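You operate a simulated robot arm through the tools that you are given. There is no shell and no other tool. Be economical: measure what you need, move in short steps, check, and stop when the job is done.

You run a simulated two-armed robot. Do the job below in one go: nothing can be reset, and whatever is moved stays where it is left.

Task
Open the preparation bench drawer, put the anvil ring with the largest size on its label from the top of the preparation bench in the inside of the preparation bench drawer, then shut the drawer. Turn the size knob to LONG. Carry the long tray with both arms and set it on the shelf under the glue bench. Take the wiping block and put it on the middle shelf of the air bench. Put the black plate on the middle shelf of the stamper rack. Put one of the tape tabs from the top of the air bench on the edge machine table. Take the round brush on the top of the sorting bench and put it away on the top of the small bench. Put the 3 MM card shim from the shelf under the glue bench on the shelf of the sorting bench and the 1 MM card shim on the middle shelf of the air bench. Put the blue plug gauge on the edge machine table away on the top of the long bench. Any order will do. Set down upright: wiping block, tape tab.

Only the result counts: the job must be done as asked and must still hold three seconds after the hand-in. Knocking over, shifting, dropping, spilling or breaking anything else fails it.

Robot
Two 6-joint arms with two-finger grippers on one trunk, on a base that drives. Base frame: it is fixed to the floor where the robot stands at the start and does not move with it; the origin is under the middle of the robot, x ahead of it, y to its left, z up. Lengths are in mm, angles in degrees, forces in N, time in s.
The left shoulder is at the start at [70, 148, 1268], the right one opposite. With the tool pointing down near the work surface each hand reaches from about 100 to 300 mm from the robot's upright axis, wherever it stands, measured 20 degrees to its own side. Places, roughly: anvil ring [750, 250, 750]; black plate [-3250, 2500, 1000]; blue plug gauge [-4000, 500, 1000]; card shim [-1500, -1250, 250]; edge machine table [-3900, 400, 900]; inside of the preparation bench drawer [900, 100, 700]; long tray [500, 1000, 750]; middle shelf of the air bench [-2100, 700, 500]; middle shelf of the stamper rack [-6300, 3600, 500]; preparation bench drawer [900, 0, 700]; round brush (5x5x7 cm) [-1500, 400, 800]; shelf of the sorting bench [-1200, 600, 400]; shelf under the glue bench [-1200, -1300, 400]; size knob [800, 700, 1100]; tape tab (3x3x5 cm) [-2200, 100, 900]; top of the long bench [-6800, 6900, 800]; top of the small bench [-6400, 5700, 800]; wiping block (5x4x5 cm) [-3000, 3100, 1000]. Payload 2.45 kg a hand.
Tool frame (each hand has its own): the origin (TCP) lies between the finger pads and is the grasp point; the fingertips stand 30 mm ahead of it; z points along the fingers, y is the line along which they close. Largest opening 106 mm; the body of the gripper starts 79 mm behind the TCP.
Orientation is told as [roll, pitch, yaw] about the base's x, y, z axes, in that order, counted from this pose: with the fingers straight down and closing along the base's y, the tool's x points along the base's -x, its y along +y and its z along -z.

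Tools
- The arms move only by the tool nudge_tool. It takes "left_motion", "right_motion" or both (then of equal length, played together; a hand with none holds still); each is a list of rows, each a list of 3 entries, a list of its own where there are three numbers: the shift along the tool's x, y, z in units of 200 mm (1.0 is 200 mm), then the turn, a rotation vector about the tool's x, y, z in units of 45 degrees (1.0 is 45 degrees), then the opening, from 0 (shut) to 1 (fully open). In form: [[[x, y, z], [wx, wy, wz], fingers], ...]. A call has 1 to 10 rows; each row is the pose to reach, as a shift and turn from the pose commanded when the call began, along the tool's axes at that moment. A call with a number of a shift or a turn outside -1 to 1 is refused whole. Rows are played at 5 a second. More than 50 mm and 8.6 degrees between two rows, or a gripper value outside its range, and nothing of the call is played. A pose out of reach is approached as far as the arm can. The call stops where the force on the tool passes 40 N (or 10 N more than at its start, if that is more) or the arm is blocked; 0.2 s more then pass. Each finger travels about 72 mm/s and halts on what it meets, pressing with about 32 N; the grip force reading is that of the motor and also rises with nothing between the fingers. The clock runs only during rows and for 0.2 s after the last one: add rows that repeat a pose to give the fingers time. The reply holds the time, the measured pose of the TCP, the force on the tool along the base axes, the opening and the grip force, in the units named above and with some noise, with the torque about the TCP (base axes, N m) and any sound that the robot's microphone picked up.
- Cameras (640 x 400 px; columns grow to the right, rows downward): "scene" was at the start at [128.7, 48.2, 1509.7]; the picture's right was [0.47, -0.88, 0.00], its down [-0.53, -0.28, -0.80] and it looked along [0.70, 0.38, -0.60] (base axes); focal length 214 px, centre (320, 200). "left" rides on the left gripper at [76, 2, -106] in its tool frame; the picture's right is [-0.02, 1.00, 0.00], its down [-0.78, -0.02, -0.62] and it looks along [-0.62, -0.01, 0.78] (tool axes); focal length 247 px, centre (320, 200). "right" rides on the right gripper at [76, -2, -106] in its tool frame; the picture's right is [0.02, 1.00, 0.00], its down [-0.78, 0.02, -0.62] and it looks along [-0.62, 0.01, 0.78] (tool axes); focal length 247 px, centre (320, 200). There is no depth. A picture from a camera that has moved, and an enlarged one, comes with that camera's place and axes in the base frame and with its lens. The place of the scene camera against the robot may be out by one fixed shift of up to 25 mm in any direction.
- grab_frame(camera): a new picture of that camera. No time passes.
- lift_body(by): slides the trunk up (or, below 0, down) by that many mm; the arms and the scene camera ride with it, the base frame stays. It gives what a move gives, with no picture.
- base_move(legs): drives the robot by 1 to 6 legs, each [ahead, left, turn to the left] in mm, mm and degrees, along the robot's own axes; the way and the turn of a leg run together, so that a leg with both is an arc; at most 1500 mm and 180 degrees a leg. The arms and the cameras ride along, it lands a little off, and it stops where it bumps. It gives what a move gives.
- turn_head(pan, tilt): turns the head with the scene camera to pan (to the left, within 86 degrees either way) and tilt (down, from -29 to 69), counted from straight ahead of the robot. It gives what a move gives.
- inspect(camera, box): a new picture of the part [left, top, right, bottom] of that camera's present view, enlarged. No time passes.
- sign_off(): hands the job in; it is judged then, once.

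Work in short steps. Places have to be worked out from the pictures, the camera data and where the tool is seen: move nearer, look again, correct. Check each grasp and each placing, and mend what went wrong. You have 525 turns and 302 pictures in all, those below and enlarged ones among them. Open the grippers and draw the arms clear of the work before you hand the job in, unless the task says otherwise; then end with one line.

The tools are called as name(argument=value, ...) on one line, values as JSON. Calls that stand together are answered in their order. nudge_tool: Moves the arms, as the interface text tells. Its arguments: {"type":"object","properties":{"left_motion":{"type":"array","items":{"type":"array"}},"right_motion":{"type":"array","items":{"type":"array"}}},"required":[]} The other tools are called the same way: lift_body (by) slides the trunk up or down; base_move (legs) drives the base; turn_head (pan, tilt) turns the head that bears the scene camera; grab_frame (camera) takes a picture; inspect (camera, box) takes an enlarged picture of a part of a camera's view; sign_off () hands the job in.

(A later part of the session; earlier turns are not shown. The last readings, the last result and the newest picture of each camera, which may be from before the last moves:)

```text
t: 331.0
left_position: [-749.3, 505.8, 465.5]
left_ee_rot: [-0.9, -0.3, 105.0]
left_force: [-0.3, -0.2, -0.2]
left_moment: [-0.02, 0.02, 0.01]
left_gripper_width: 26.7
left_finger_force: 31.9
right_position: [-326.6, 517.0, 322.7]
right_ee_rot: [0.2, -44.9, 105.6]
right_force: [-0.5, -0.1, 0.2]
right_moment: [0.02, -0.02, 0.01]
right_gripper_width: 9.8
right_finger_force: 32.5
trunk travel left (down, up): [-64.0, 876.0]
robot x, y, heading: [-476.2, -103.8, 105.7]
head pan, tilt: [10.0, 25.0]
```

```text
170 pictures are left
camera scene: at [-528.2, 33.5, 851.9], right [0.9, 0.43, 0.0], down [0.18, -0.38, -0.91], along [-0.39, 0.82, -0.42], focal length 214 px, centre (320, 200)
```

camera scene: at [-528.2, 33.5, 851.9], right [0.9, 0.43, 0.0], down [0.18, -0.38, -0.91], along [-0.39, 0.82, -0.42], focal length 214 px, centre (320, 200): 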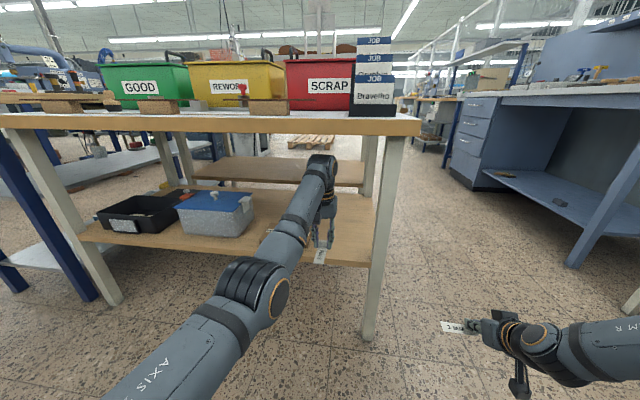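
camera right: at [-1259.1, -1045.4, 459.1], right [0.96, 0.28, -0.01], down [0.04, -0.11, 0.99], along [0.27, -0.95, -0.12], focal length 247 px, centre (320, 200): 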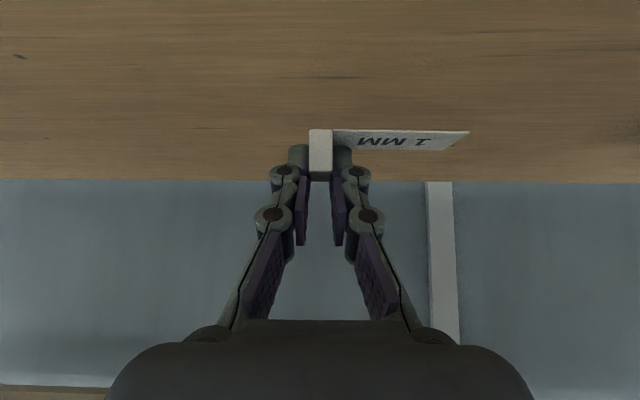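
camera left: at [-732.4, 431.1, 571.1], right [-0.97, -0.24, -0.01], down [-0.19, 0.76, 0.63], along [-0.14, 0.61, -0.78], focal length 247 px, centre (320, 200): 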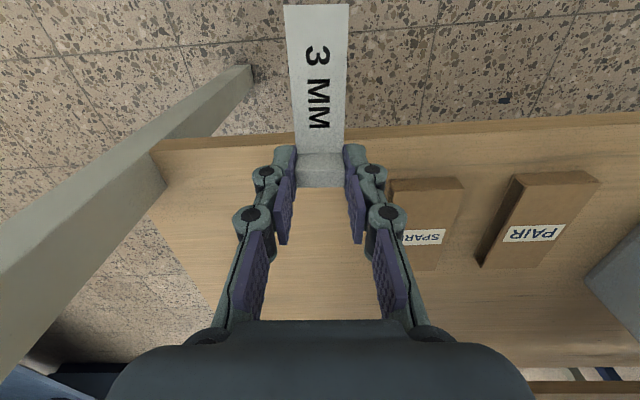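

The 3 MM card fits between the leg and the SPARE block. I go 30 mm right and 115 mm further in, then lower.

base_move(legs=[[115, -30, 0]])

lift_body(by=-28)

grab_frame(camera="left")

```text
t: 332.2
left_position: [-751.6, 620.7, 465.3]
left_ee_rot: [-0.9, -0.2, 105.0]
left_force: [-0.5, 0.1, 0.5]
left_moment: [0.0, -0.02, 0.02]
left_gripper_width: 26.7
left_finger_force: 32.3
right_position: [-328.6, 632.3, 323.2]
right_ee_rot: [0.2, -44.8, 105.9]
right_force: [0.2, -0.8, 0.0]
right_moment: [0.01, 0.05, 0.01]
right_gripper_width: 9.9
right_finger_force: 31.8
trunk travel left (down, up): [-64.0, 876.0]
robot x, y, heading: [-474.7, 16.2, 105.8]
head pan, tilt: [10.0, 25.0]
```

```text
t: 332.9
left_position: [-752.3, 621.5, 436.3]
left_ee_rot: [-0.9, -0.3, 105.0]
left_force: [0.4, 0.1, 0.6]
left_moment: [-0.01, 0.0, 0.05]
left_gripper_width: 26.9
left_finger_force: 31.9
right_position: [-329.9, 632.9, 295.1]
right_ee_rot: [0.3, -44.9, 105.8]
right_force: [0.3, -0.2, -0.6]
right_moment: [0.03, 0.0, 0.01]
right_gripper_width: 9.9
right_finger_force: 31.5
trunk travel left (down, up): [-36.0, 904.0]
robot x, y, heading: [-478.4, 11.9, 105.7]
head pan, tilt: [10.0, 25.0]
```

```text
169 pictures are left
camera left: at [-735.0, 546.4, 543.3], right [-0.97, -0.24, -0.01], down [-0.2, 0.76, 0.63], along [-0.14, 0.61, -0.78], focal length 247 px, centre (320, 200)
```

left: 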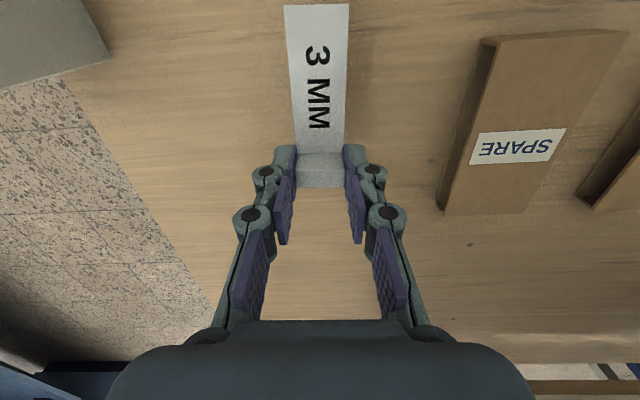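

The card is fully over the shelf. I lower the last centimetre by feel.

lift_body(by=-7)

lift_body(by=-4)

```text
t: 333.5
left_position: [-752.6, 621.3, 430.6]
left_ee_rot: [-0.9, -0.2, 105.1]
left_force: [0.4, 0.0, -0.8]
left_moment: [-0.04, -0.02, -0.03]
left_gripper_width: 26.8
left_finger_force: 32.3
right_position: [-329.2, 633.1, 288.8]
right_ee_rot: [0.2, -44.8, 105.9]
right_force: [0.3, -0.5, 0.4]
right_moment: [-0.01, 0.01, 0.01]
right_gripper_width: 10.2
right_finger_force: 32.2
trunk travel left (down, up): [-29.0, 911.0]
robot x, y, heading: [-475.6, 11.4, 105.6]
head pan, tilt: [10.0, 25.0]
```

```text
t: 334.0
left_position: [-751.7, 620.3, 425.6]
left_ee_rot: [-0.9, -0.4, 105.1]
left_force: [-0.1, 0.0, -0.5]
left_moment: [-0.05, 0.0, 0.0]
left_gripper_width: 26.3
left_finger_force: 31.7
right_position: [-328.0, 632.1, 283.3]
right_ee_rot: [0.1, -44.8, 105.9]
right_force: [0.4, 0.4, -0.1]
right_moment: [-0.01, 0.04, -0.01]
right_gripper_width: 10.3
right_finger_force: 32.0
trunk travel left (down, up): [-25.0, 915.0]
robot x, y, heading: [-476.8, 11.9, 105.6]
head pan, tilt: [10.0, 25.0]
```

No contact yet; I continue down.

lift_body(by=-10)

lift_body(by=-10)

grab_frame(camera="left")

```text
t: 334.6
left_position: [-751.8, 621.7, 415.2]
left_ee_rot: [-1.0, -0.3, 105.1]
left_force: [1.0, 0.3, 0.8]
left_moment: [0.01, -0.01, 0.01]
left_gripper_width: 26.7
left_finger_force: 32.3
right_position: [-329.2, 632.9, 273.1]
right_ee_rot: [0.2, -44.8, 105.9]
right_force: [0.2, 0.0, 0.4]
right_moment: [-0.01, -0.03, 0.0]
right_gripper_width: 9.9
right_finger_force: 31.9
trunk travel left (down, up): [-15.0, 925.0]
robot x, y, heading: [-475.6, 10.6, 105.6]
head pan, tilt: [10.0, 25.0]
```

```text
t: 335.2
left_position: [-751.7, 620.8, 410.2]
left_ee_rot: [-0.8, -0.6, 105.1]
left_force: [-1.7, 1.2, 20.8]
left_moment: [-0.76, 0.13, -0.07]
left_gripper_width: 26.8
left_finger_force: 31.8
right_position: [-328.5, 632.7, 266.7]
right_ee_rot: [0.2, -44.8, 105.9]
right_force: [0.0, 0.2, -0.4]
right_moment: [-0.02, -0.04, 0.02]
right_gripper_width: 10.1
right_finger_force: 32.1
trunk travel left (down, up): [-5.0, 935.0]
robot x, y, heading: [-478.9, 13.6, 106.0]
head pan, tilt: [10.0, 25.0]
```

```text
168 pictures are left
camera left: at [-734.7, 545.5, 516.0], right [-0.97, -0.24, -0.01], down [-0.19, 0.75, 0.63], along [-0.14, 0.62, -0.78], focal length 247 px, centre (320, 200)
```

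left: 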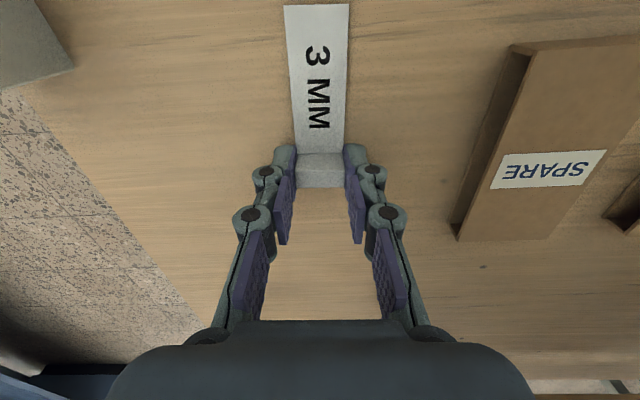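

Contact at the shelf. I open the left hand, rise and back out.

nudge_tool(left_motion=[[[0, 0, 0], [0, 0, 0], 0.4], [[0, 0, 0], [0, 0, 0], 0.5], [[0, 0, 0], [0, 0, 0], 0.5]])

lift_body(by=60)

grab_frame(camera="left")

base_move(legs=[[-330, 30, 0]])

```text
t: 336.0
left_position: [-752.6, 621.2, 405.5]
left_ee_rot: [-0.8, -0.3, 105.1]
left_force: [-0.4, 0.0, 5.4]
left_moment: [-0.05, -0.03, 0.02]
left_gripper_width: 52.6
left_finger_force: 0.1
right_position: [-329.0, 633.8, 265.0]
right_ee_rot: [0.2, -44.9, 105.8]
right_force: [0.8, 0.3, 0.0]
right_moment: [0.04, -0.01, 0.05]
right_gripper_width: 10.2
right_finger_force: 31.9
trunk travel left (down, up): [-5.0, 935.0]
robot x, y, heading: [-481.5, 9.6, 105.9]
head pan, tilt: [10.0, 25.0]
```

```text
t: 337.0
left_position: [-752.9, 621.9, 465.8]
left_ee_rot: [-0.9, -0.2, 105.1]
left_force: [-0.4, 0.2, -0.5]
left_moment: [0.04, -0.03, 0.01]
left_gripper_width: 52.8
left_finger_force: 0.1
right_position: [-327.9, 632.3, 324.1]
right_ee_rot: [0.2, -44.8, 106.0]
right_force: [-0.6, 0.3, -0.5]
right_moment: [0.0, -0.01, 0.03]
right_gripper_width: 9.8
right_finger_force: 31.9
trunk travel left (down, up): [-65.0, 875.0]
robot x, y, heading: [-476.3, 11.3, 105.9]
head pan, tilt: [10.0, 25.0]
```

```text
167 pictures are left
camera left: at [-735.0, 546.6, 571.9], right [-0.97, -0.24, -0.01], down [-0.2, 0.76, 0.63], along [-0.14, 0.61, -0.78], focal length 247 px, centre (320, 200)
```

left: 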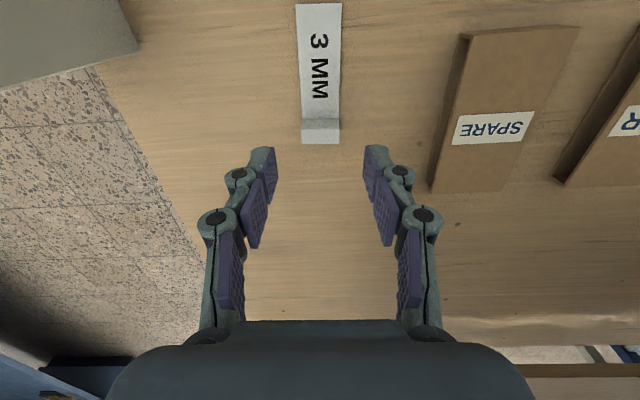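

```text
t: 339.1
left_position: [-694.7, 302.1, 465.4]
left_ee_rot: [-0.9, -0.3, 105.3]
left_force: [0.3, 0.2, -0.2]
left_moment: [-0.01, -0.02, 0.01]
left_gripper_width: 53.1
left_finger_force: 0.0
right_position: [-272.2, 315.8, 323.3]
right_ee_rot: [0.3, -44.8, 106.1]
right_force: [0.0, 0.6, -0.7]
right_moment: [-0.01, -0.01, -0.03]
right_gripper_width: 9.9
right_finger_force: 32.2
trunk travel left (down, up): [-65.0, 875.0]
robot x, y, heading: [-420.9, -303.4, 105.7]
head pan, tilt: [10.0, 25.0]
```

The 3 MM shim lies on the sorting shelf. Next, the brush with the left hand: I raise the right hand (holding the 1 MM shim) 200 mm relative to the left, raise the trunk, and move in front of the brush.

nudge_tool(right_motion=[[[-0.07, 0, -0.07], [0, 0, 0], 0], [[-0.14, 0, -0.14], [0, 0, 0], 0], [[-0.21, 0, -0.21], [0, 0, 0], 0], [[-0.28, 0, -0.28], [0, 0, 0], 0], [[-0.35, 0, -0.35], [0, 0, 0], 0], [[-0.42, 0, -0.42], [0, 0, 0], 0], [[-0.49, 0, -0.49], [0, 0, 0], 0], [[-0.56, 0, -0.56], [0, 0, 0], 0], [[-0.63, 0, -0.63], [0, 0, 0], 0], [[-0.7, 0, -0.7], [0, 0, 0], 0]])

lift_body(by=400)

lift_body(by=150)

base_move(legs=[[0, 751, 0], [220, 0, 0]])

grab_frame(camera="left")

turn_head(pan=10, tilt=45)

grab_frame(camera="scene")

```text
t: 341.3
left_position: [-694.6, 303.2, 466.1]
left_ee_rot: [-0.9, -0.3, 105.3]
left_force: [0.3, 0.1, -0.5]
left_moment: [0.01, 0.0, 0.04]
left_gripper_width: 53.0
left_finger_force: 0.0
right_position: [-272.3, 316.4, 521.7]
right_ee_rot: [0.2, -44.7, 106.1]
right_force: [0.1, -0.1, -0.2]
right_moment: [-0.01, 0.0, -0.03]
right_gripper_width: 10.0
right_finger_force: 32.5
trunk travel left (down, up): [-65.0, 875.0]
robot x, y, heading: [-422.4, -305.3, 105.6]
head pan, tilt: [10.0, 25.0]
```

```text
t: 345.1
left_position: [-695.7, 302.9, 865.8]
left_ee_rot: [-0.9, -0.4, 105.3]
left_force: [-0.7, 0.0, 0.5]
left_moment: [-0.01, -0.02, 0.03]
left_gripper_width: 52.9
left_finger_force: 0.0
right_position: [-273.0, 318.6, 922.0]
right_ee_rot: [0.2, -44.8, 106.1]
right_force: [0.4, 0.9, -0.5]
right_moment: [0.02, 0.01, -0.02]
right_gripper_width: 9.9
right_finger_force: 32.2
trunk travel left (down, up): [-465.0, 475.0]
robot x, y, heading: [-421.1, -304.7, 105.8]
head pan, tilt: [10.0, 25.0]
```

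```text
t: 346.9
left_position: [-696.8, 303.7, 1015.1]
left_ee_rot: [-0.9, -0.3, 105.3]
left_force: [-1.0, -0.2, 0.1]
left_moment: [-0.03, 0.02, 0.01]
left_gripper_width: 52.5
left_finger_force: 0.0
right_position: [-273.1, 318.1, 1072.4]
right_ee_rot: [0.2, -44.8, 106.1]
right_force: [-0.4, -0.1, 0.1]
right_moment: [0.01, 0.01, 0.01]
right_gripper_width: 10.1
right_finger_force: 32.1
trunk travel left (down, up): [-615.0, 325.0]
robot x, y, heading: [-418.5, -303.4, 106.3]
head pan, tilt: [10.0, 25.0]
```

```text
t: 352.3
left_position: [-1499.4, 293.9, 1016.7]
left_ee_rot: [-1.0, -0.3, 106.4]
left_force: [-0.5, -1.3, -1.0]
left_moment: [-0.01, -0.01, 0.02]
left_gripper_width: 53.0
left_finger_force: 0.1
right_position: [-1075.9, 317.9, 1072.3]
right_ee_rot: [0.3, -44.8, 107.1]
right_force: [0.7, -0.2, 0.2]
right_moment: [-0.05, 0.01, 0.0]
right_gripper_width: 10.1
right_finger_force: 31.9
trunk travel left (down, up): [-615.0, 325.0]
robot x, y, heading: [-1212.8, -305.2, 106.8]
head pan, tilt: [10.0, 25.0]
```

```text
166 pictures are left
camera left: at [-1479.9, 220.7, 1122.5], right [-0.96, -0.26, -0.01], down [-0.21, 0.75, 0.63], along [-0.15, 0.61, -0.78], focal length 247 px, centre (320, 200)
```

left: 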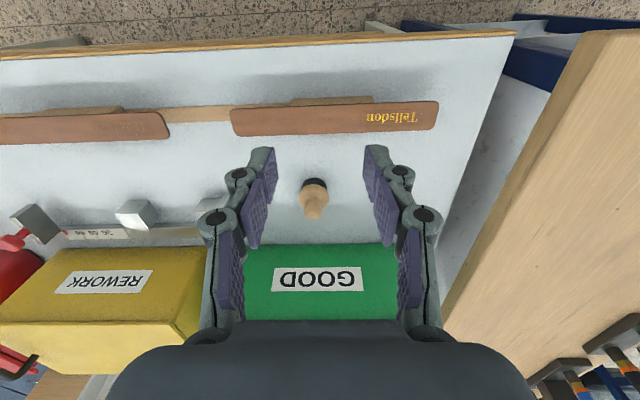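

```text
t: 353.1
left_position: [-1498.4, 294.9, 1015.4]
left_ee_rot: [-0.8, -0.3, 106.4]
left_force: [-0.6, 1.2, 0.4]
left_moment: [0.01, 0.05, -0.01]
left_gripper_width: 52.8
left_finger_force: 0.0
right_position: [-1076.1, 317.7, 1072.5]
right_ee_rot: [0.1, -44.7, 107.2]
right_force: [0.3, 0.5, -0.3]
right_moment: [0.02, 0.03, 0.01]
right_gripper_width: 10.1
right_finger_force: 32.0
trunk travel left (down, up): [-615.0, 325.0]
robot x, y, heading: [-1210.9, -309.3, 106.9]
head pan, tilt: [10.0, 45.0]
```

```text
165 pictures are left
camera scene: at [-1260.7, -181.1, 1372.5], right [0.89, 0.45, 0.0], down [0.32, -0.63, -0.71], along [-0.32, 0.63, -0.71], focal length 214 px, centre (320, 200)
```

scene: 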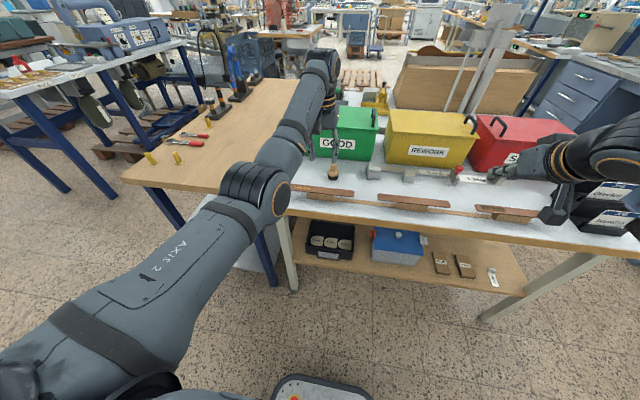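

The brush stands at (-1525, 441), top near z 870. I open wider, drive over it and lower onto the handle.

nudge_tool(left_motion=[[[0, 0, 0], [0, 0, 0], 0.6], [[0, 0, 0], [0, 0, 0], 0.7], [[0, 0, 0], [0, 0, 0], 0.7]])

base_move(legs=[[147, -17, 0]])

lift_body(by=-110)

grab_frame(camera="left")

```text
t: 353.9
left_position: [-1500.0, 295.5, 1016.9]
left_ee_rot: [-0.9, -0.3, 106.4]
left_force: [0.2, 0.8, 0.3]
left_moment: [-0.05, 0.01, -0.02]
left_gripper_width: 74.4
left_finger_force: 0.0
right_position: [-1075.0, 318.8, 1073.4]
right_ee_rot: [0.2, -44.8, 107.2]
right_force: [0.7, 0.2, -0.4]
right_moment: [-0.05, -0.03, 0.0]
right_gripper_width: 10.0
right_finger_force: 32.3
trunk travel left (down, up): [-615.0, 325.0]
robot x, y, heading: [-1213.0, -307.7, 107.0]
head pan, tilt: [10.0, 45.0]
```

```text
t: 355.3
left_position: [-1524.7, 440.0, 1016.5]
left_ee_rot: [-0.9, -0.5, 106.3]
left_force: [0.1, 0.6, -0.5]
left_moment: [-0.01, -0.01, 0.03]
left_gripper_width: 74.0
left_finger_force: 0.0
right_position: [-1101.0, 462.9, 1073.4]
right_ee_rot: [0.2, -45.0, 107.1]
right_force: [0.2, 0.6, -0.3]
right_moment: [0.01, 0.0, 0.01]
right_gripper_width: 9.8
right_finger_force: 31.9
trunk travel left (down, up): [-615.0, 325.0]
robot x, y, heading: [-1238.9, -164.6, 107.0]
head pan, tilt: [10.0, 45.0]
```

```text
t: 356.7
left_position: [-1524.6, 440.4, 905.8]
left_ee_rot: [-0.9, -0.3, 106.3]
left_force: [0.0, -0.1, 0.3]
left_moment: [0.01, -0.01, -0.01]
left_gripper_width: 74.3
left_finger_force: 0.0
right_position: [-1101.6, 463.2, 963.6]
right_ee_rot: [0.2, -44.8, 107.1]
right_force: [0.0, 0.4, 0.3]
right_moment: [0.0, -0.01, 0.01]
right_gripper_width: 10.0
right_finger_force: 32.0
trunk travel left (down, up): [-505.0, 435.0]
robot x, y, heading: [-1238.0, -162.9, 107.1]
head pan, tilt: [10.0, 45.0]
```

```text
164 pictures are left
camera left: at [-1505.2, 366.4, 1012.7], right [-0.97, -0.26, -0.01], down [-0.21, 0.75, 0.63], along [-0.15, 0.61, -0.78], focal length 247 px, centre (320, 200)
```

left: 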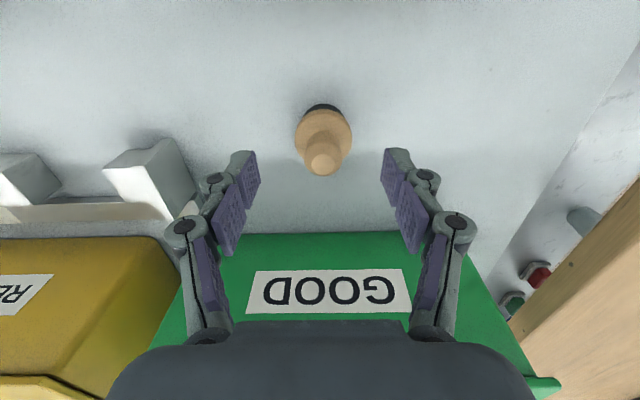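

The brush's knob is 6 mm ahead. I correct, lower 36 mm and grip the knob.

base_move(legs=[[6, 1, 0]])

lift_body(by=-37)

nudge_tool(left_motion=[[[0, 0, 0], [0, 0, 0], 0.4], [[0, 0, 0], [0, 0, 0], 0.2], [[0, 0, 0], [0, 0, 0], 0.1], [[0, 0, 0], [0, 0, 0], 0.05], [[0, 0, 0], [0, 0, 0], 0.05]])

lift_body(by=120)

grab_frame(camera="left")

```text
t: 357.4
left_position: [-1527.9, 446.7, 907.7]
left_ee_rot: [-0.9, -0.3, 106.3]
left_force: [0.6, 0.3, 0.1]
left_moment: [0.02, 0.0, 0.01]
left_gripper_width: 74.3
left_finger_force: 0.1
right_position: [-1103.8, 467.5, 962.0]
right_ee_rot: [0.2, -44.8, 107.0]
right_force: [0.1, 0.0, -1.1]
right_moment: [0.03, -0.03, 0.02]
right_gripper_width: 10.1
right_finger_force: 31.8
trunk travel left (down, up): [-505.0, 435.0]
robot x, y, heading: [-1236.0, -159.1, 107.1]
head pan, tilt: [10.0, 45.0]
```

```text
t: 358.2
left_position: [-1527.3, 446.8, 869.4]
left_ee_rot: [-0.9, -0.3, 106.4]
left_force: [0.0, 0.7, 0.3]
left_moment: [0.0, 0.04, 0.01]
left_gripper_width: 74.2
left_finger_force: 0.1
right_position: [-1103.8, 467.8, 924.4]
right_ee_rot: [0.2, -44.8, 107.1]
right_force: [0.3, -0.4, 0.0]
right_moment: [-0.01, -0.05, 0.03]
right_gripper_width: 10.0
right_finger_force: 32.6
trunk travel left (down, up): [-468.0, 472.0]
robot x, y, heading: [-1239.6, -155.9, 107.0]
head pan, tilt: [10.0, 45.0]
```

```text
t: 359.4
left_position: [-1528.2, 446.1, 869.5]
left_ee_rot: [-0.8, -0.3, 106.3]
left_force: [-0.1, -0.4, 0.3]
left_moment: [0.01, 0.02, 0.02]
left_gripper_width: 24.0
left_finger_force: 32.2
right_position: [-1103.3, 467.5, 923.9]
right_ee_rot: [0.2, -44.8, 107.2]
right_force: [-0.3, 0.5, -0.4]
right_moment: [0.0, 0.03, 0.01]
right_gripper_width: 10.1
right_finger_force: 32.2
trunk travel left (down, up): [-468.0, 472.0]
robot x, y, heading: [-1239.6, -157.7, 106.9]
head pan, tilt: [10.0, 45.0]
```

```text
t: 360.9
left_position: [-1528.0, 446.3, 989.5]
left_ee_rot: [-0.8, -0.3, 106.4]
left_force: [0.2, 0.2, -0.4]
left_moment: [-0.03, 0.01, 0.0]
left_gripper_width: 24.2
left_finger_force: 31.6
right_position: [-1103.4, 468.9, 1044.7]
right_ee_rot: [0.2, -44.8, 107.2]
right_force: [0.6, -0.3, -0.3]
right_moment: [-0.01, 0.02, 0.0]
right_gripper_width: 9.7
right_finger_force: 31.6
trunk travel left (down, up): [-588.0, 352.0]
robot x, y, heading: [-1241.4, -157.5, 107.0]
head pan, tilt: [10.0, 45.0]
```

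```text
163 pictures are left
camera left: at [-1507.9, 372.3, 1095.2], right [-0.97, -0.26, -0.01], down [-0.21, 0.75, 0.63], along [-0.15, 0.61, -0.78], focal length 247 px, centre (320, 200)
```

left: 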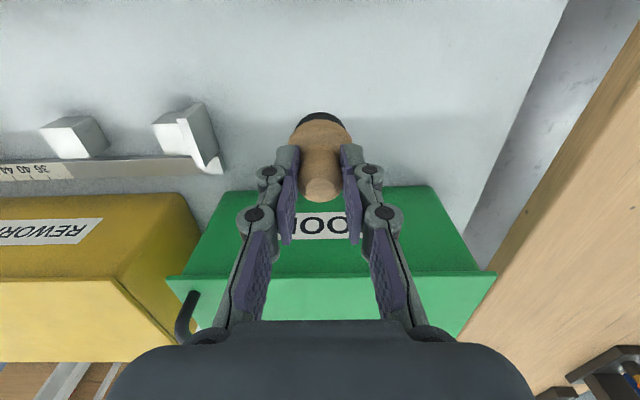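

The brush is held. Now the 1 MM shim for the air bench's middle shelf: I back away and strafe left to face the bench's near end, then look.

base_move(legs=[[-330, 0, 0], [0, 880, 0]])

turn_head(pan=0, tilt=40)

grab_frame(camera="scene")

```text
t: 367.4
left_position: [-2286.8, -124.2, 989.0]
left_ee_rot: [-0.9, -0.3, 105.8]
left_force: [-1.0, -0.2, -0.6]
left_moment: [0.01, -0.02, 0.01]
left_gripper_width: 23.8
left_finger_force: 31.7
right_position: [-1864.0, -105.6, 1045.1]
right_ee_rot: [0.2, -44.8, 106.6]
right_force: [-0.1, -0.1, 0.1]
right_moment: [0.03, -0.02, 0.0]
right_gripper_width: 10.0
right_finger_force: 32.0
trunk travel left (down, up): [-588.0, 352.0]
robot x, y, heading: [-2006.7, -729.0, 106.3]
head pan, tilt: [10.0, 45.0]
```

```text
t: 368.2
left_position: [-2285.9, -124.3, 988.3]
left_ee_rot: [-0.9, -0.3, 105.8]
left_force: [0.3, -0.4, -0.1]
left_moment: [-0.01, 0.02, 0.0]
left_gripper_width: 23.9
left_finger_force: 32.5
right_position: [-1863.4, -105.7, 1045.5]
right_ee_rot: [0.2, -44.8, 106.6]
right_force: [0.1, 0.0, 0.3]
right_moment: [-0.01, -0.01, 0.01]
right_gripper_width: 10.0
right_finger_force: 31.7
trunk travel left (down, up): [-588.0, 352.0]
robot x, y, heading: [-2007.4, -733.6, 106.3]
head pan, tilt: [0.0, 40.0]
```

```text
162 pictures are left
camera scene: at [-2042.0, -594.2, 1352.6], right [0.96, 0.28, 0.0], down [0.18, -0.62, -0.77], along [-0.22, 0.73, -0.64], focal length 214 px, centre (320, 200)
```

scene: 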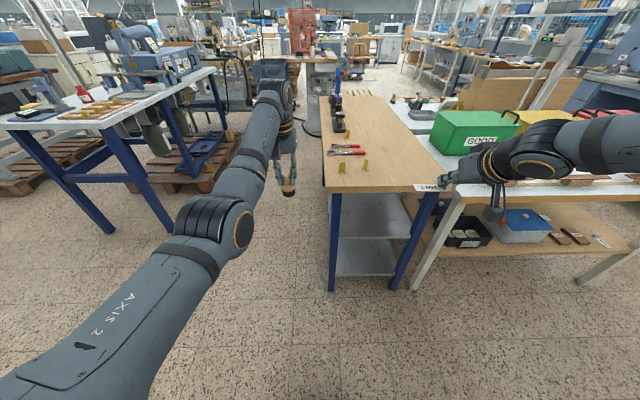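

The air bench shows its middle shelf near z 540, empty at the front. I lower both hands at the standoff and line up the right hand with the shelf.

base_move(legs=[[0, 58, 1]])

lift_body(by=-400)

lift_body(by=-30)

base_move(legs=[[190, 0, 0]])

grab_frame(camera="right")

turn_head(pan=0, tilt=20)

grab_frame(camera="scene")

```text
t: 369.1
left_position: [-2351.1, -146.4, 988.9]
left_ee_rot: [-0.8, -0.3, 106.7]
left_force: [0.0, 0.2, -2.2]
left_moment: [0.02, -0.01, -0.02]
left_gripper_width: 23.9
left_finger_force: 32.2
right_position: [-1929.1, -120.1, 1045.2]
right_ee_rot: [0.4, -44.7, 107.5]
right_force: [-0.1, -0.7, -0.3]
right_moment: [0.02, 0.0, 0.03]
right_gripper_width: 10.2
right_finger_force: 32.0
trunk travel left (down, up): [-588.0, 352.0]
robot x, y, heading: [-2061.5, -748.6, 107.4]
head pan, tilt: [0.0, 40.0]
```

```text
t: 373.0
left_position: [-2353.1, -146.0, 588.9]
left_ee_rot: [-0.9, -0.3, 106.8]
left_force: [-0.4, 0.2, -0.9]
left_moment: [0.01, -0.02, 0.02]
left_gripper_width: 23.5
left_finger_force: 32.0
right_position: [-1929.7, -122.0, 645.6]
right_ee_rot: [0.1, -44.9, 107.6]
right_force: [-0.7, 0.1, 0.2]
right_moment: [-0.03, 0.01, -0.04]
right_gripper_width: 10.2
right_finger_force: 31.9
trunk travel left (down, up): [-188.0, 752.0]
robot x, y, heading: [-2062.8, -746.1, 107.2]
head pan, tilt: [0.0, 40.0]
```

```text
t: 373.7
left_position: [-2352.7, -146.6, 559.7]
left_ee_rot: [-0.9, -0.3, 106.6]
left_force: [0.0, -0.4, -0.7]
left_moment: [0.01, 0.0, -0.03]
left_gripper_width: 24.0
left_finger_force: 32.0
right_position: [-1929.4, -121.0, 615.0]
right_ee_rot: [0.3, -44.7, 107.6]
right_force: [-0.2, -1.2, -0.1]
right_moment: [-0.03, 0.0, -0.01]
right_gripper_width: 9.9
right_finger_force: 31.6
trunk travel left (down, up): [-158.0, 782.0]
robot x, y, heading: [-2058.0, -746.6, 107.5]
head pan, tilt: [0.0, 40.0]
```

```text
t: 375.3
left_position: [-2409.9, 36.3, 558.5]
left_ee_rot: [-0.9, -0.3, 106.6]
left_force: [-0.7, -0.8, -0.2]
left_moment: [-0.02, -0.02, 0.0]
left_gripper_width: 23.9
left_finger_force: 31.9
right_position: [-1987.7, 60.7, 615.3]
right_ee_rot: [0.2, -44.9, 107.6]
right_force: [-0.4, 0.8, -0.1]
right_moment: [0.0, 0.02, 0.0]
right_gripper_width: 10.0
right_finger_force: 32.2
trunk travel left (down, up): [-158.0, 782.0]
robot x, y, heading: [-2118.2, -565.6, 107.2]
head pan, tilt: [0.0, 40.0]
```

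```text
161 pictures are left
camera right: at [-1945.5, -61.0, 636.1], right [-0.95, -0.32, -0.01], down [-0.05, 0.11, 0.99], along [-0.31, 0.94, -0.12], focal length 247 px, centre (320, 200)
```

right: 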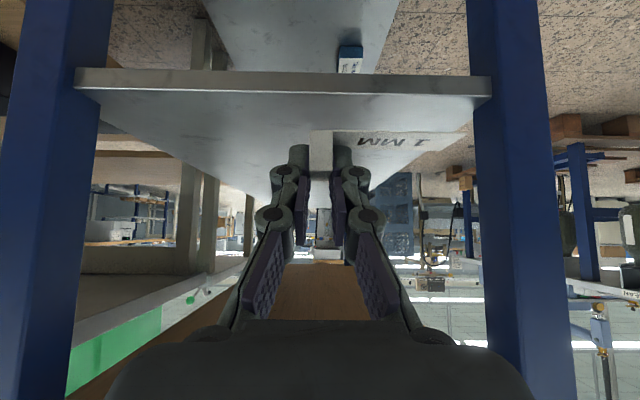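

```text
t: 376.1
left_position: [-2409.4, 34.7, 559.4]
left_ee_rot: [-0.9, -0.3, 106.7]
left_force: [-0.1, -0.3, -0.8]
left_moment: [-0.03, 0.01, -0.03]
left_gripper_width: 24.0
left_finger_force: 32.8
right_position: [-1986.2, 60.4, 614.1]
right_ee_rot: [0.1, -44.9, 107.6]
right_force: [-0.9, -0.7, 0.0]
right_moment: [0.01, -0.01, -0.04]
right_gripper_width: 10.1
right_finger_force: 32.1
trunk travel left (down, up): [-158.0, 782.0]
robot x, y, heading: [-2117.3, -567.4, 107.1]
head pan, tilt: [0.0, 20.0]
```

```text
160 pictures are left
camera scene: at [-2159.0, -422.9, 954.0], right [0.95, 0.3, 0.0], down [0.1, -0.33, -0.94], along [-0.28, 0.9, -0.34], focal length 214 px, centre (320, 200)
```

scene: 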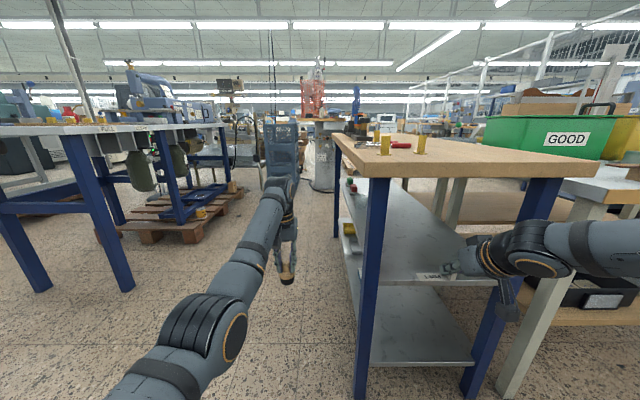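

The shelf edge is about 36 mm ahead and the legs are well clear of the hand. I go in 100 mm and lower towards the shelf.

base_move(legs=[[100, 0, 0]])

lift_body(by=-28)

grab_frame(camera="right")

```text
t: 377.2
left_position: [-2439.4, 130.3, 558.1]
left_ee_rot: [-0.9, -0.3, 106.7]
left_force: [0.2, 0.5, -1.3]
left_moment: [0.0, 0.02, 0.03]
left_gripper_width: 23.9
left_finger_force: 31.8
right_position: [-2017.7, 156.2, 614.4]
right_ee_rot: [0.2, -44.7, 107.6]
right_force: [0.0, 0.1, 0.4]
right_moment: [0.02, -0.01, 0.02]
right_gripper_width: 10.0
right_finger_force: 31.9
trunk travel left (down, up): [-158.0, 782.0]
robot x, y, heading: [-2148.3, -472.5, 107.4]
head pan, tilt: [0.0, 20.0]
```

```text
t: 378.0
left_position: [-2439.3, 129.7, 531.9]
left_ee_rot: [-0.9, -0.3, 106.8]
left_force: [-0.1, 0.2, -0.2]
left_moment: [0.02, 0.0, 0.0]
left_gripper_width: 23.7
left_finger_force: 32.4
right_position: [-2017.8, 154.4, 587.8]
right_ee_rot: [0.3, -44.8, 107.6]
right_force: [-0.7, -0.4, 0.6]
right_moment: [0.0, -0.01, 0.02]
right_gripper_width: 10.0
right_finger_force: 31.5
trunk travel left (down, up): [-130.0, 810.0]
robot x, y, heading: [-2153.8, -474.3, 107.4]
head pan, tilt: [0.0, 20.0]
```

```text
159 pictures are left
camera right: at [-1975.5, 33.2, 608.5], right [-0.95, -0.32, -0.01], down [-0.05, 0.11, 0.99], along [-0.32, 0.94, -0.12], focal length 247 px, centre (320, 200)
```

right: 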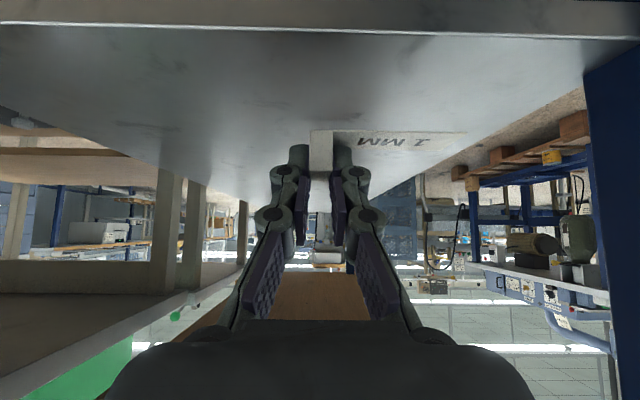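

The card lies fully over the shelf with about 27 mm margin on the left. I lower by feel.

lift_body(by=-7)

lift_body(by=-5)

lift_body(by=-5)

```text
t: 378.5
left_position: [-2440.1, 130.1, 523.7]
left_ee_rot: [-1.0, -0.3, 106.7]
left_force: [-0.7, 0.2, 0.4]
left_moment: [0.05, 0.0, -0.02]
left_gripper_width: 24.3
left_finger_force: 31.8
right_position: [-2017.3, 155.1, 580.4]
right_ee_rot: [0.2, -44.8, 107.6]
right_force: [0.7, 0.2, 0.7]
right_moment: [0.02, 0.02, 0.0]
right_gripper_width: 9.9
right_finger_force: 32.3
trunk travel left (down, up): [-123.0, 817.0]
robot x, y, heading: [-2146.7, -468.6, 107.3]
head pan, tilt: [0.0, 20.0]
```

```text
t: 379.1
left_position: [-2439.7, 128.6, 518.3]
left_ee_rot: [-0.8, -0.4, 106.8]
left_force: [-0.1, 0.1, 0.6]
left_moment: [0.01, 0.0, -0.01]
left_gripper_width: 23.8
left_finger_force: 31.8
right_position: [-2016.7, 154.8, 576.2]
right_ee_rot: [0.2, -44.8, 107.6]
right_force: [0.2, -0.2, 0.0]
right_moment: [0.0, -0.04, 0.0]
right_gripper_width: 9.9
right_finger_force: 32.0
trunk travel left (down, up): [-118.0, 822.0]
robot x, y, heading: [-2146.1, -470.6, 107.4]
head pan, tilt: [0.0, 20.0]
```

```text
t: 379.6
left_position: [-2439.6, 128.8, 513.5]
left_ee_rot: [-0.9, -0.3, 106.7]
left_force: [0.1, 0.3, -0.9]
left_moment: [-0.01, -0.01, 0.0]
left_gripper_width: 23.8
left_finger_force: 32.4
right_position: [-2017.8, 154.9, 568.7]
right_ee_rot: [0.2, -44.8, 107.6]
right_force: [-0.9, 0.1, 0.0]
right_moment: [0.01, -0.02, -0.02]
right_gripper_width: 9.8
right_finger_force: 32.4
trunk travel left (down, up): [-113.0, 827.0]
robot x, y, heading: [-2146.4, -472.3, 107.4]
head pan, tilt: [0.0, 20.0]
```

lift_body(by=-10)

lift_body(by=-8)

grab_frame(camera="right")

```text
t: 380.2
left_position: [-2441.0, 129.9, 503.1]
left_ee_rot: [-0.9, -0.3, 106.8]
left_force: [0.6, 0.7, -0.4]
left_moment: [0.01, 0.0, 0.02]
left_gripper_width: 23.7
left_finger_force: 31.6
right_position: [-2017.4, 155.7, 560.1]
right_ee_rot: [0.2, -44.8, 107.6]
right_force: [0.8, -0.2, -0.4]
right_moment: [0.01, 0.02, -0.02]
right_gripper_width: 10.0
right_finger_force: 32.1
trunk travel left (down, up): [-103.0, 837.0]
robot x, y, heading: [-2148.7, -475.1, 107.4]
head pan, tilt: [0.0, 20.0]
```

```text
t: 380.8
left_position: [-2439.4, 129.9, 495.7]
left_ee_rot: [-0.9, -0.3, 106.8]
left_force: [0.4, -0.3, 0.2]
left_moment: [0.0, -0.03, 0.03]
left_gripper_width: 24.1
left_finger_force: 32.0
right_position: [-2018.2, 155.9, 551.8]
right_ee_rot: [0.2, -44.7, 107.6]
right_force: [1.1, 0.5, 0.9]
right_moment: [-0.01, 0.03, 0.01]
right_gripper_width: 10.0
right_finger_force: 31.8
trunk travel left (down, up): [-95.0, 845.0]
robot x, y, heading: [-2143.6, -474.1, 107.5]
head pan, tilt: [0.0, 20.0]
```

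```text
158 pictures are left
camera right: at [-1975.5, 33.2, 573.4], right [-0.95, -0.32, -0.01], down [-0.05, 0.11, 0.99], along [-0.32, 0.94, -0.12], focal length 247 px, centre (320, 200)
```

right: 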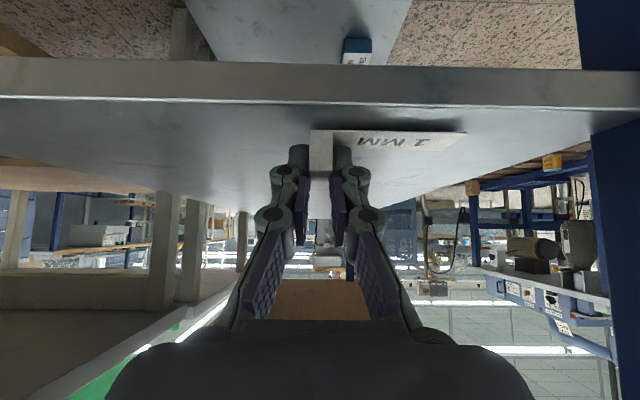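

The shelf is near z 519 and its edge further in than I thought, so I raise a little, go 28 mm further in and lower again.

lift_body(by=6)

base_move(legs=[[28, 0, 0]])

lift_body(by=-8)

lift_body(by=-5)

```text
t: 381.3
left_position: [-2440.5, 130.3, 502.0]
left_ee_rot: [-0.9, -0.4, 106.8]
left_force: [-0.1, -0.1, -0.2]
left_moment: [0.0, -0.02, -0.04]
left_gripper_width: 23.9
left_finger_force: 31.4
right_position: [-2016.4, 155.6, 557.3]
right_ee_rot: [0.1, -44.8, 107.5]
right_force: [-0.4, 0.0, -0.5]
right_moment: [0.0, 0.02, 0.02]
right_gripper_width: 10.0
right_finger_force: 31.7
trunk travel left (down, up): [-101.0, 839.0]
robot x, y, heading: [-2147.6, -474.9, 107.3]
head pan, tilt: [0.0, 20.0]
```

```text
t: 382.1
left_position: [-2448.9, 154.8, 501.4]
left_ee_rot: [-0.8, -0.2, 106.7]
left_force: [-0.5, 1.2, 0.0]
left_moment: [-0.01, -0.01, 0.02]
left_gripper_width: 24.0
left_finger_force: 32.4
right_position: [-2025.4, 182.1, 559.2]
right_ee_rot: [0.1, -44.8, 107.5]
right_force: [-0.6, 0.2, 0.4]
right_moment: [-0.02, 0.03, 0.0]
right_gripper_width: 10.0
right_finger_force: 32.6
trunk travel left (down, up): [-101.0, 839.0]
robot x, y, heading: [-2157.3, -444.7, 107.3]
head pan, tilt: [0.0, 20.0]
```

```text
t: 382.7
left_position: [-2447.9, 154.0, 494.0]
left_ee_rot: [-0.9, -0.3, 106.7]
left_force: [-0.1, 0.5, -0.4]
left_moment: [-0.03, 0.01, 0.01]
left_gripper_width: 24.2
left_finger_force: 32.0
right_position: [-2026.0, 181.1, 549.9]
right_ee_rot: [0.2, -44.7, 107.6]
right_force: [0.5, -0.5, -0.6]
right_moment: [-0.02, 0.01, -0.01]
right_gripper_width: 10.2
right_finger_force: 31.9
trunk travel left (down, up): [-93.0, 847.0]
robot x, y, heading: [-2155.7, -444.1, 107.3]
head pan, tilt: [0.0, 20.0]
```

```text
t: 383.2
left_position: [-2448.4, 155.0, 491.3]
left_ee_rot: [-0.9, -0.4, 106.8]
left_force: [0.5, 0.6, -0.8]
left_moment: [0.03, -0.02, 0.02]
left_gripper_width: 24.0
left_finger_force: 32.1
right_position: [-2024.3, 181.1, 549.0]
right_ee_rot: [0.0, -45.2, 107.6]
right_force: [2.2, 0.9, 18.8]
right_moment: [0.04, 0.04, -0.02]
right_gripper_width: 10.2
right_finger_force: 31.7
trunk travel left (down, up): [-88.0, 852.0]
robot x, y, heading: [-2157.6, -444.4, 107.5]
head pan, tilt: [0.0, 20.0]
```

Contact with the shelf. I open the right hand, rise and check.

nudge_tool(right_motion=[[[0, 0, 0], [0, 0, 0], 0.2], [[0, 0, 0], [0, 0, 0], 0.35], [[0, 0, 0], [0, 0, 0], 0.35]])

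lift_body(by=45)

grab_frame(camera="right")

```text
t: 384.0
left_position: [-2448.2, 154.8, 489.1]
left_ee_rot: [-0.9, -0.4, 106.9]
left_force: [0.0, 0.7, -0.6]
left_moment: [0.04, 0.0, 0.0]
left_gripper_width: 23.8
left_finger_force: 31.4
right_position: [-2026.8, 181.0, 548.0]
right_ee_rot: [0.1, -44.8, 107.7]
right_force: [-1.3, 4.9, 16.3]
right_moment: [0.33, 0.08, 0.01]
right_gripper_width: 39.6
right_finger_force: 0.0
trunk travel left (down, up): [-88.0, 852.0]
robot x, y, heading: [-2157.7, -448.0, 107.5]
head pan, tilt: [0.0, 20.0]
```

```text
t: 384.9
left_position: [-2447.4, 154.1, 534.0]
left_ee_rot: [-0.9, -0.3, 106.8]
left_force: [0.4, -0.2, -0.5]
left_moment: [-0.03, -0.04, 0.01]
left_gripper_width: 23.8
left_finger_force: 32.4
right_position: [-2024.9, 181.8, 588.8]
right_ee_rot: [0.2, -44.7, 107.6]
right_force: [-0.6, 0.1, -0.1]
right_moment: [-0.02, -0.04, 0.01]
right_gripper_width: 37.1
right_finger_force: 0.1
trunk travel left (down, up): [-133.0, 807.0]
robot x, y, heading: [-2155.0, -445.9, 107.4]
head pan, tilt: [0.0, 20.0]
```

```text
157 pictures are left
camera right: at [-1983.7, 59.3, 610.9], right [-0.95, -0.32, -0.01], down [-0.05, 0.11, 0.99], along [-0.32, 0.94, -0.12], focal length 247 px, centre (320, 200)
```

right: 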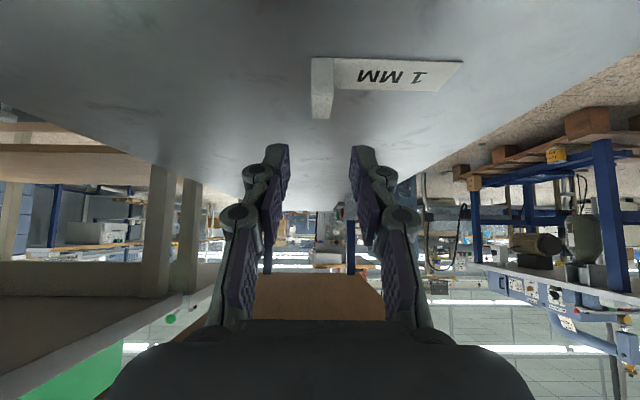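

The 1 MM shim rests on the middle shelf. Now a tape tab from the bench top with the right hand, near (-2085, 203): I back out, rise, and look.

base_move(legs=[[-300, 0, 0]])

lift_body(by=400)

base_move(legs=[[180, 51, 0]])

grab_frame(camera="right")

turn_head(pan=0, tilt=45)

grab_frame(camera="scene")

```text
t: 387.0
left_position: [-2357.3, -133.9, 534.3]
left_ee_rot: [-0.9, -0.3, 106.8]
left_force: [0.1, 0.3, -0.8]
left_moment: [0.01, 0.02, 0.0]
left_gripper_width: 23.8
left_finger_force: 32.2
right_position: [-1934.1, -108.8, 590.1]
right_ee_rot: [0.3, -44.8, 107.6]
right_force: [-0.6, -0.5, 0.5]
right_moment: [0.03, 0.03, 0.0]
right_gripper_width: 37.2
right_finger_force: 0.1
trunk travel left (down, up): [-133.0, 807.0]
robot x, y, heading: [-2066.2, -735.3, 107.2]
head pan, tilt: [0.0, 20.0]
```

```text
t: 390.8
left_position: [-2356.2, -134.0, 934.7]
left_ee_rot: [-0.9, -0.2, 106.7]
left_force: [-0.2, -0.6, -0.1]
left_moment: [-0.01, 0.02, 0.01]
left_gripper_width: 23.7
left_finger_force: 32.2
right_position: [-1934.0, -107.9, 989.2]
right_ee_rot: [0.2, -44.8, 107.6]
right_force: [-0.4, 0.0, -0.3]
right_moment: [-0.02, 0.01, -0.02]
right_gripper_width: 37.3
right_finger_force: 0.0
trunk travel left (down, up): [-533.0, 407.0]
robot x, y, heading: [-2065.2, -736.7, 107.4]
head pan, tilt: [0.0, 20.0]
```

```text
t: 392.3
left_position: [-2459.9, 22.1, 933.9]
left_ee_rot: [-0.8, -0.4, 106.8]
left_force: [-0.4, 1.0, -0.7]
left_moment: [0.01, -0.05, -0.02]
left_gripper_width: 24.0
left_finger_force: 32.5
right_position: [-2037.4, 49.6, 989.7]
right_ee_rot: [0.1, -44.8, 107.6]
right_force: [0.1, 1.1, -0.7]
right_moment: [0.01, 0.01, 0.0]
right_gripper_width: 36.9
right_finger_force: 0.0
trunk travel left (down, up): [-533.0, 407.0]
robot x, y, heading: [-2168.0, -580.1, 107.6]
head pan, tilt: [0.0, 20.0]
```

```text
156 pictures are left
camera right: at [-1995.1, -73.6, 1011.3], right [-0.95, -0.32, -0.01], down [-0.05, 0.11, 0.99], along [-0.32, 0.94, -0.12], focal length 247 px, centre (320, 200)
```

right: 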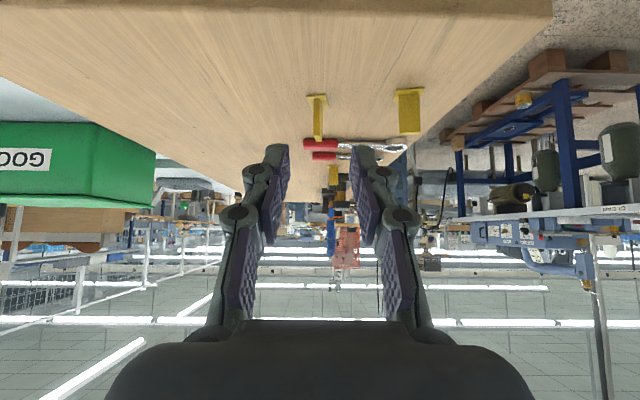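

```text
t: 393.2
left_position: [-2460.6, 22.9, 933.3]
left_ee_rot: [-0.9, -0.3, 106.8]
left_force: [1.0, 0.0, -0.6]
left_moment: [-0.05, -0.01, 0.0]
left_gripper_width: 24.1
left_finger_force: 31.9
right_position: [-2036.0, 47.7, 989.9]
right_ee_rot: [0.3, -44.8, 107.7]
right_force: [0.0, 0.2, 0.4]
right_moment: [-0.01, 0.01, 0.0]
right_gripper_width: 37.1
right_finger_force: 0.1
trunk travel left (down, up): [-533.0, 407.0]
robot x, y, heading: [-2167.0, -575.9, 107.1]
head pan, tilt: [0.0, 45.0]
```

```text
155 pictures are left
camera scene: at [-2204.6, -447.1, 1290.5], right [0.95, 0.3, 0.0], down [0.21, -0.67, -0.71], along [-0.21, 0.68, -0.71], focal length 214 px, centre (320, 200)
```

scene: 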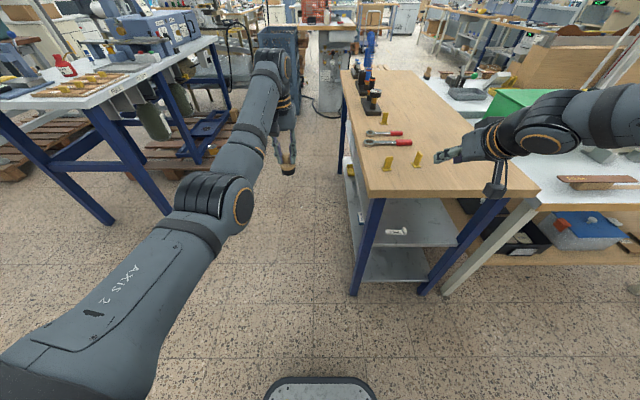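

I zoom on the tabs to see their shape.

inspect(camera="right", box=[280, 75, 440, 160])

inspect(camera="scene", box=[350, 90, 450, 180])

```text
4.00 times, centred on (360, 118) of right
camera zoom: at [-1994.8, -74.1, 1011.5], right [-0.95, -0.32, -0.01], down [-0.05, 0.11, 0.99], along [-0.32, 0.94, -0.12], focal length 988 px, centre (160, 530)
```

zoom: 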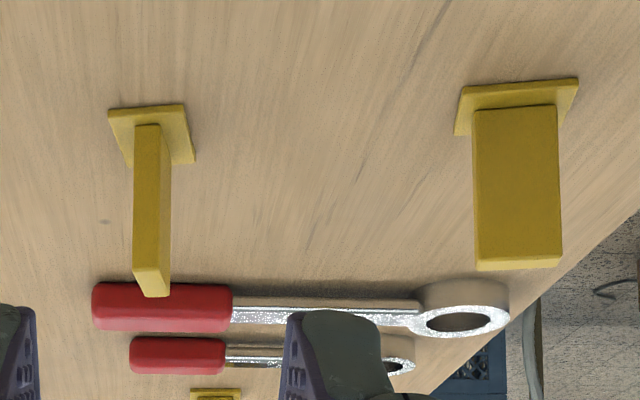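

```text
4.44 times, centred on (400, 135) of scene
camera zoom: at [-2204.6, -447.1, 1290.5], right [0.95, 0.3, 0.0], down [0.21, -0.67, -0.71], along [-0.21, 0.68, -0.71], focal length 953 px, centre (-36, 489)
```

zoom: 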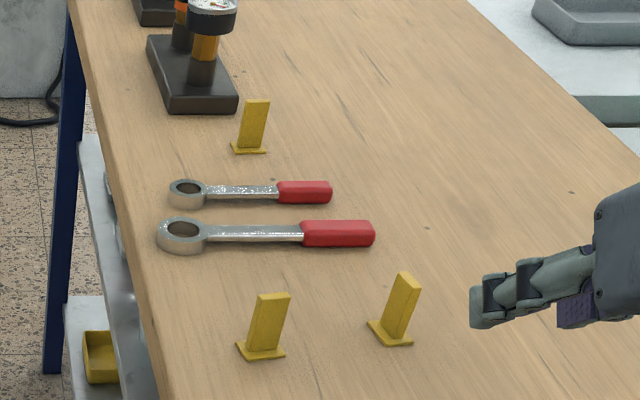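

Tab A at (-2084, 204) has its thin blade crosswise to my grip. I drive 163 ahead and lower.

base_move(legs=[[162, 0, 0]])

lift_body(by=-70)

grab_frame(camera="right")

```text
t: 394.6
left_position: [-2507.4, 175.0, 934.8]
left_ee_rot: [-0.9, -0.3, 106.9]
left_force: [-0.8, 0.6, -1.0]
left_moment: [-0.06, 0.02, 0.02]
left_gripper_width: 23.9
left_finger_force: 32.1
right_position: [-2086.4, 202.6, 989.9]
right_ee_rot: [0.2, -44.8, 107.7]
right_force: [-0.5, 0.7, -0.5]
right_moment: [-0.04, 0.01, -0.02]
right_gripper_width: 37.2
right_finger_force: 0.1
trunk travel left (down, up): [-533.0, 407.0]
robot x, y, heading: [-2214.9, -424.6, 107.3]
head pan, tilt: [0.0, 45.0]
```

```text
t: 395.7
left_position: [-2508.4, 175.9, 864.7]
left_ee_rot: [-0.9, -0.2, 106.9]
left_force: [0.1, 0.0, -0.5]
left_moment: [-0.02, -0.03, -0.05]
left_gripper_width: 23.8
left_finger_force: 31.7
right_position: [-2084.8, 202.2, 920.1]
right_ee_rot: [0.2, -44.8, 107.7]
right_force: [-0.2, 0.6, -0.1]
right_moment: [-0.03, 0.03, 0.0]
right_gripper_width: 37.1
right_finger_force: 0.1
trunk travel left (down, up): [-463.0, 477.0]
robot x, y, heading: [-2215.5, -424.5, 107.6]
head pan, tilt: [0.0, 45.0]
```

```text
152 pictures are left
camera right: at [-2043.8, 79.8, 941.5], right [-0.95, -0.32, -0.01], down [-0.05, 0.11, 0.99], along [-0.32, 0.94, -0.12], focal length 247 px, centre (320, 200)
```

right: 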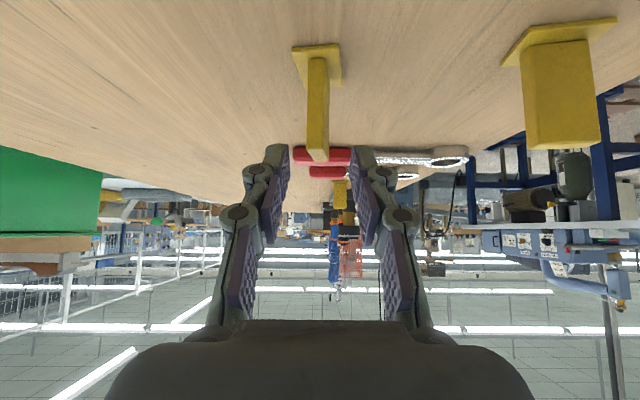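

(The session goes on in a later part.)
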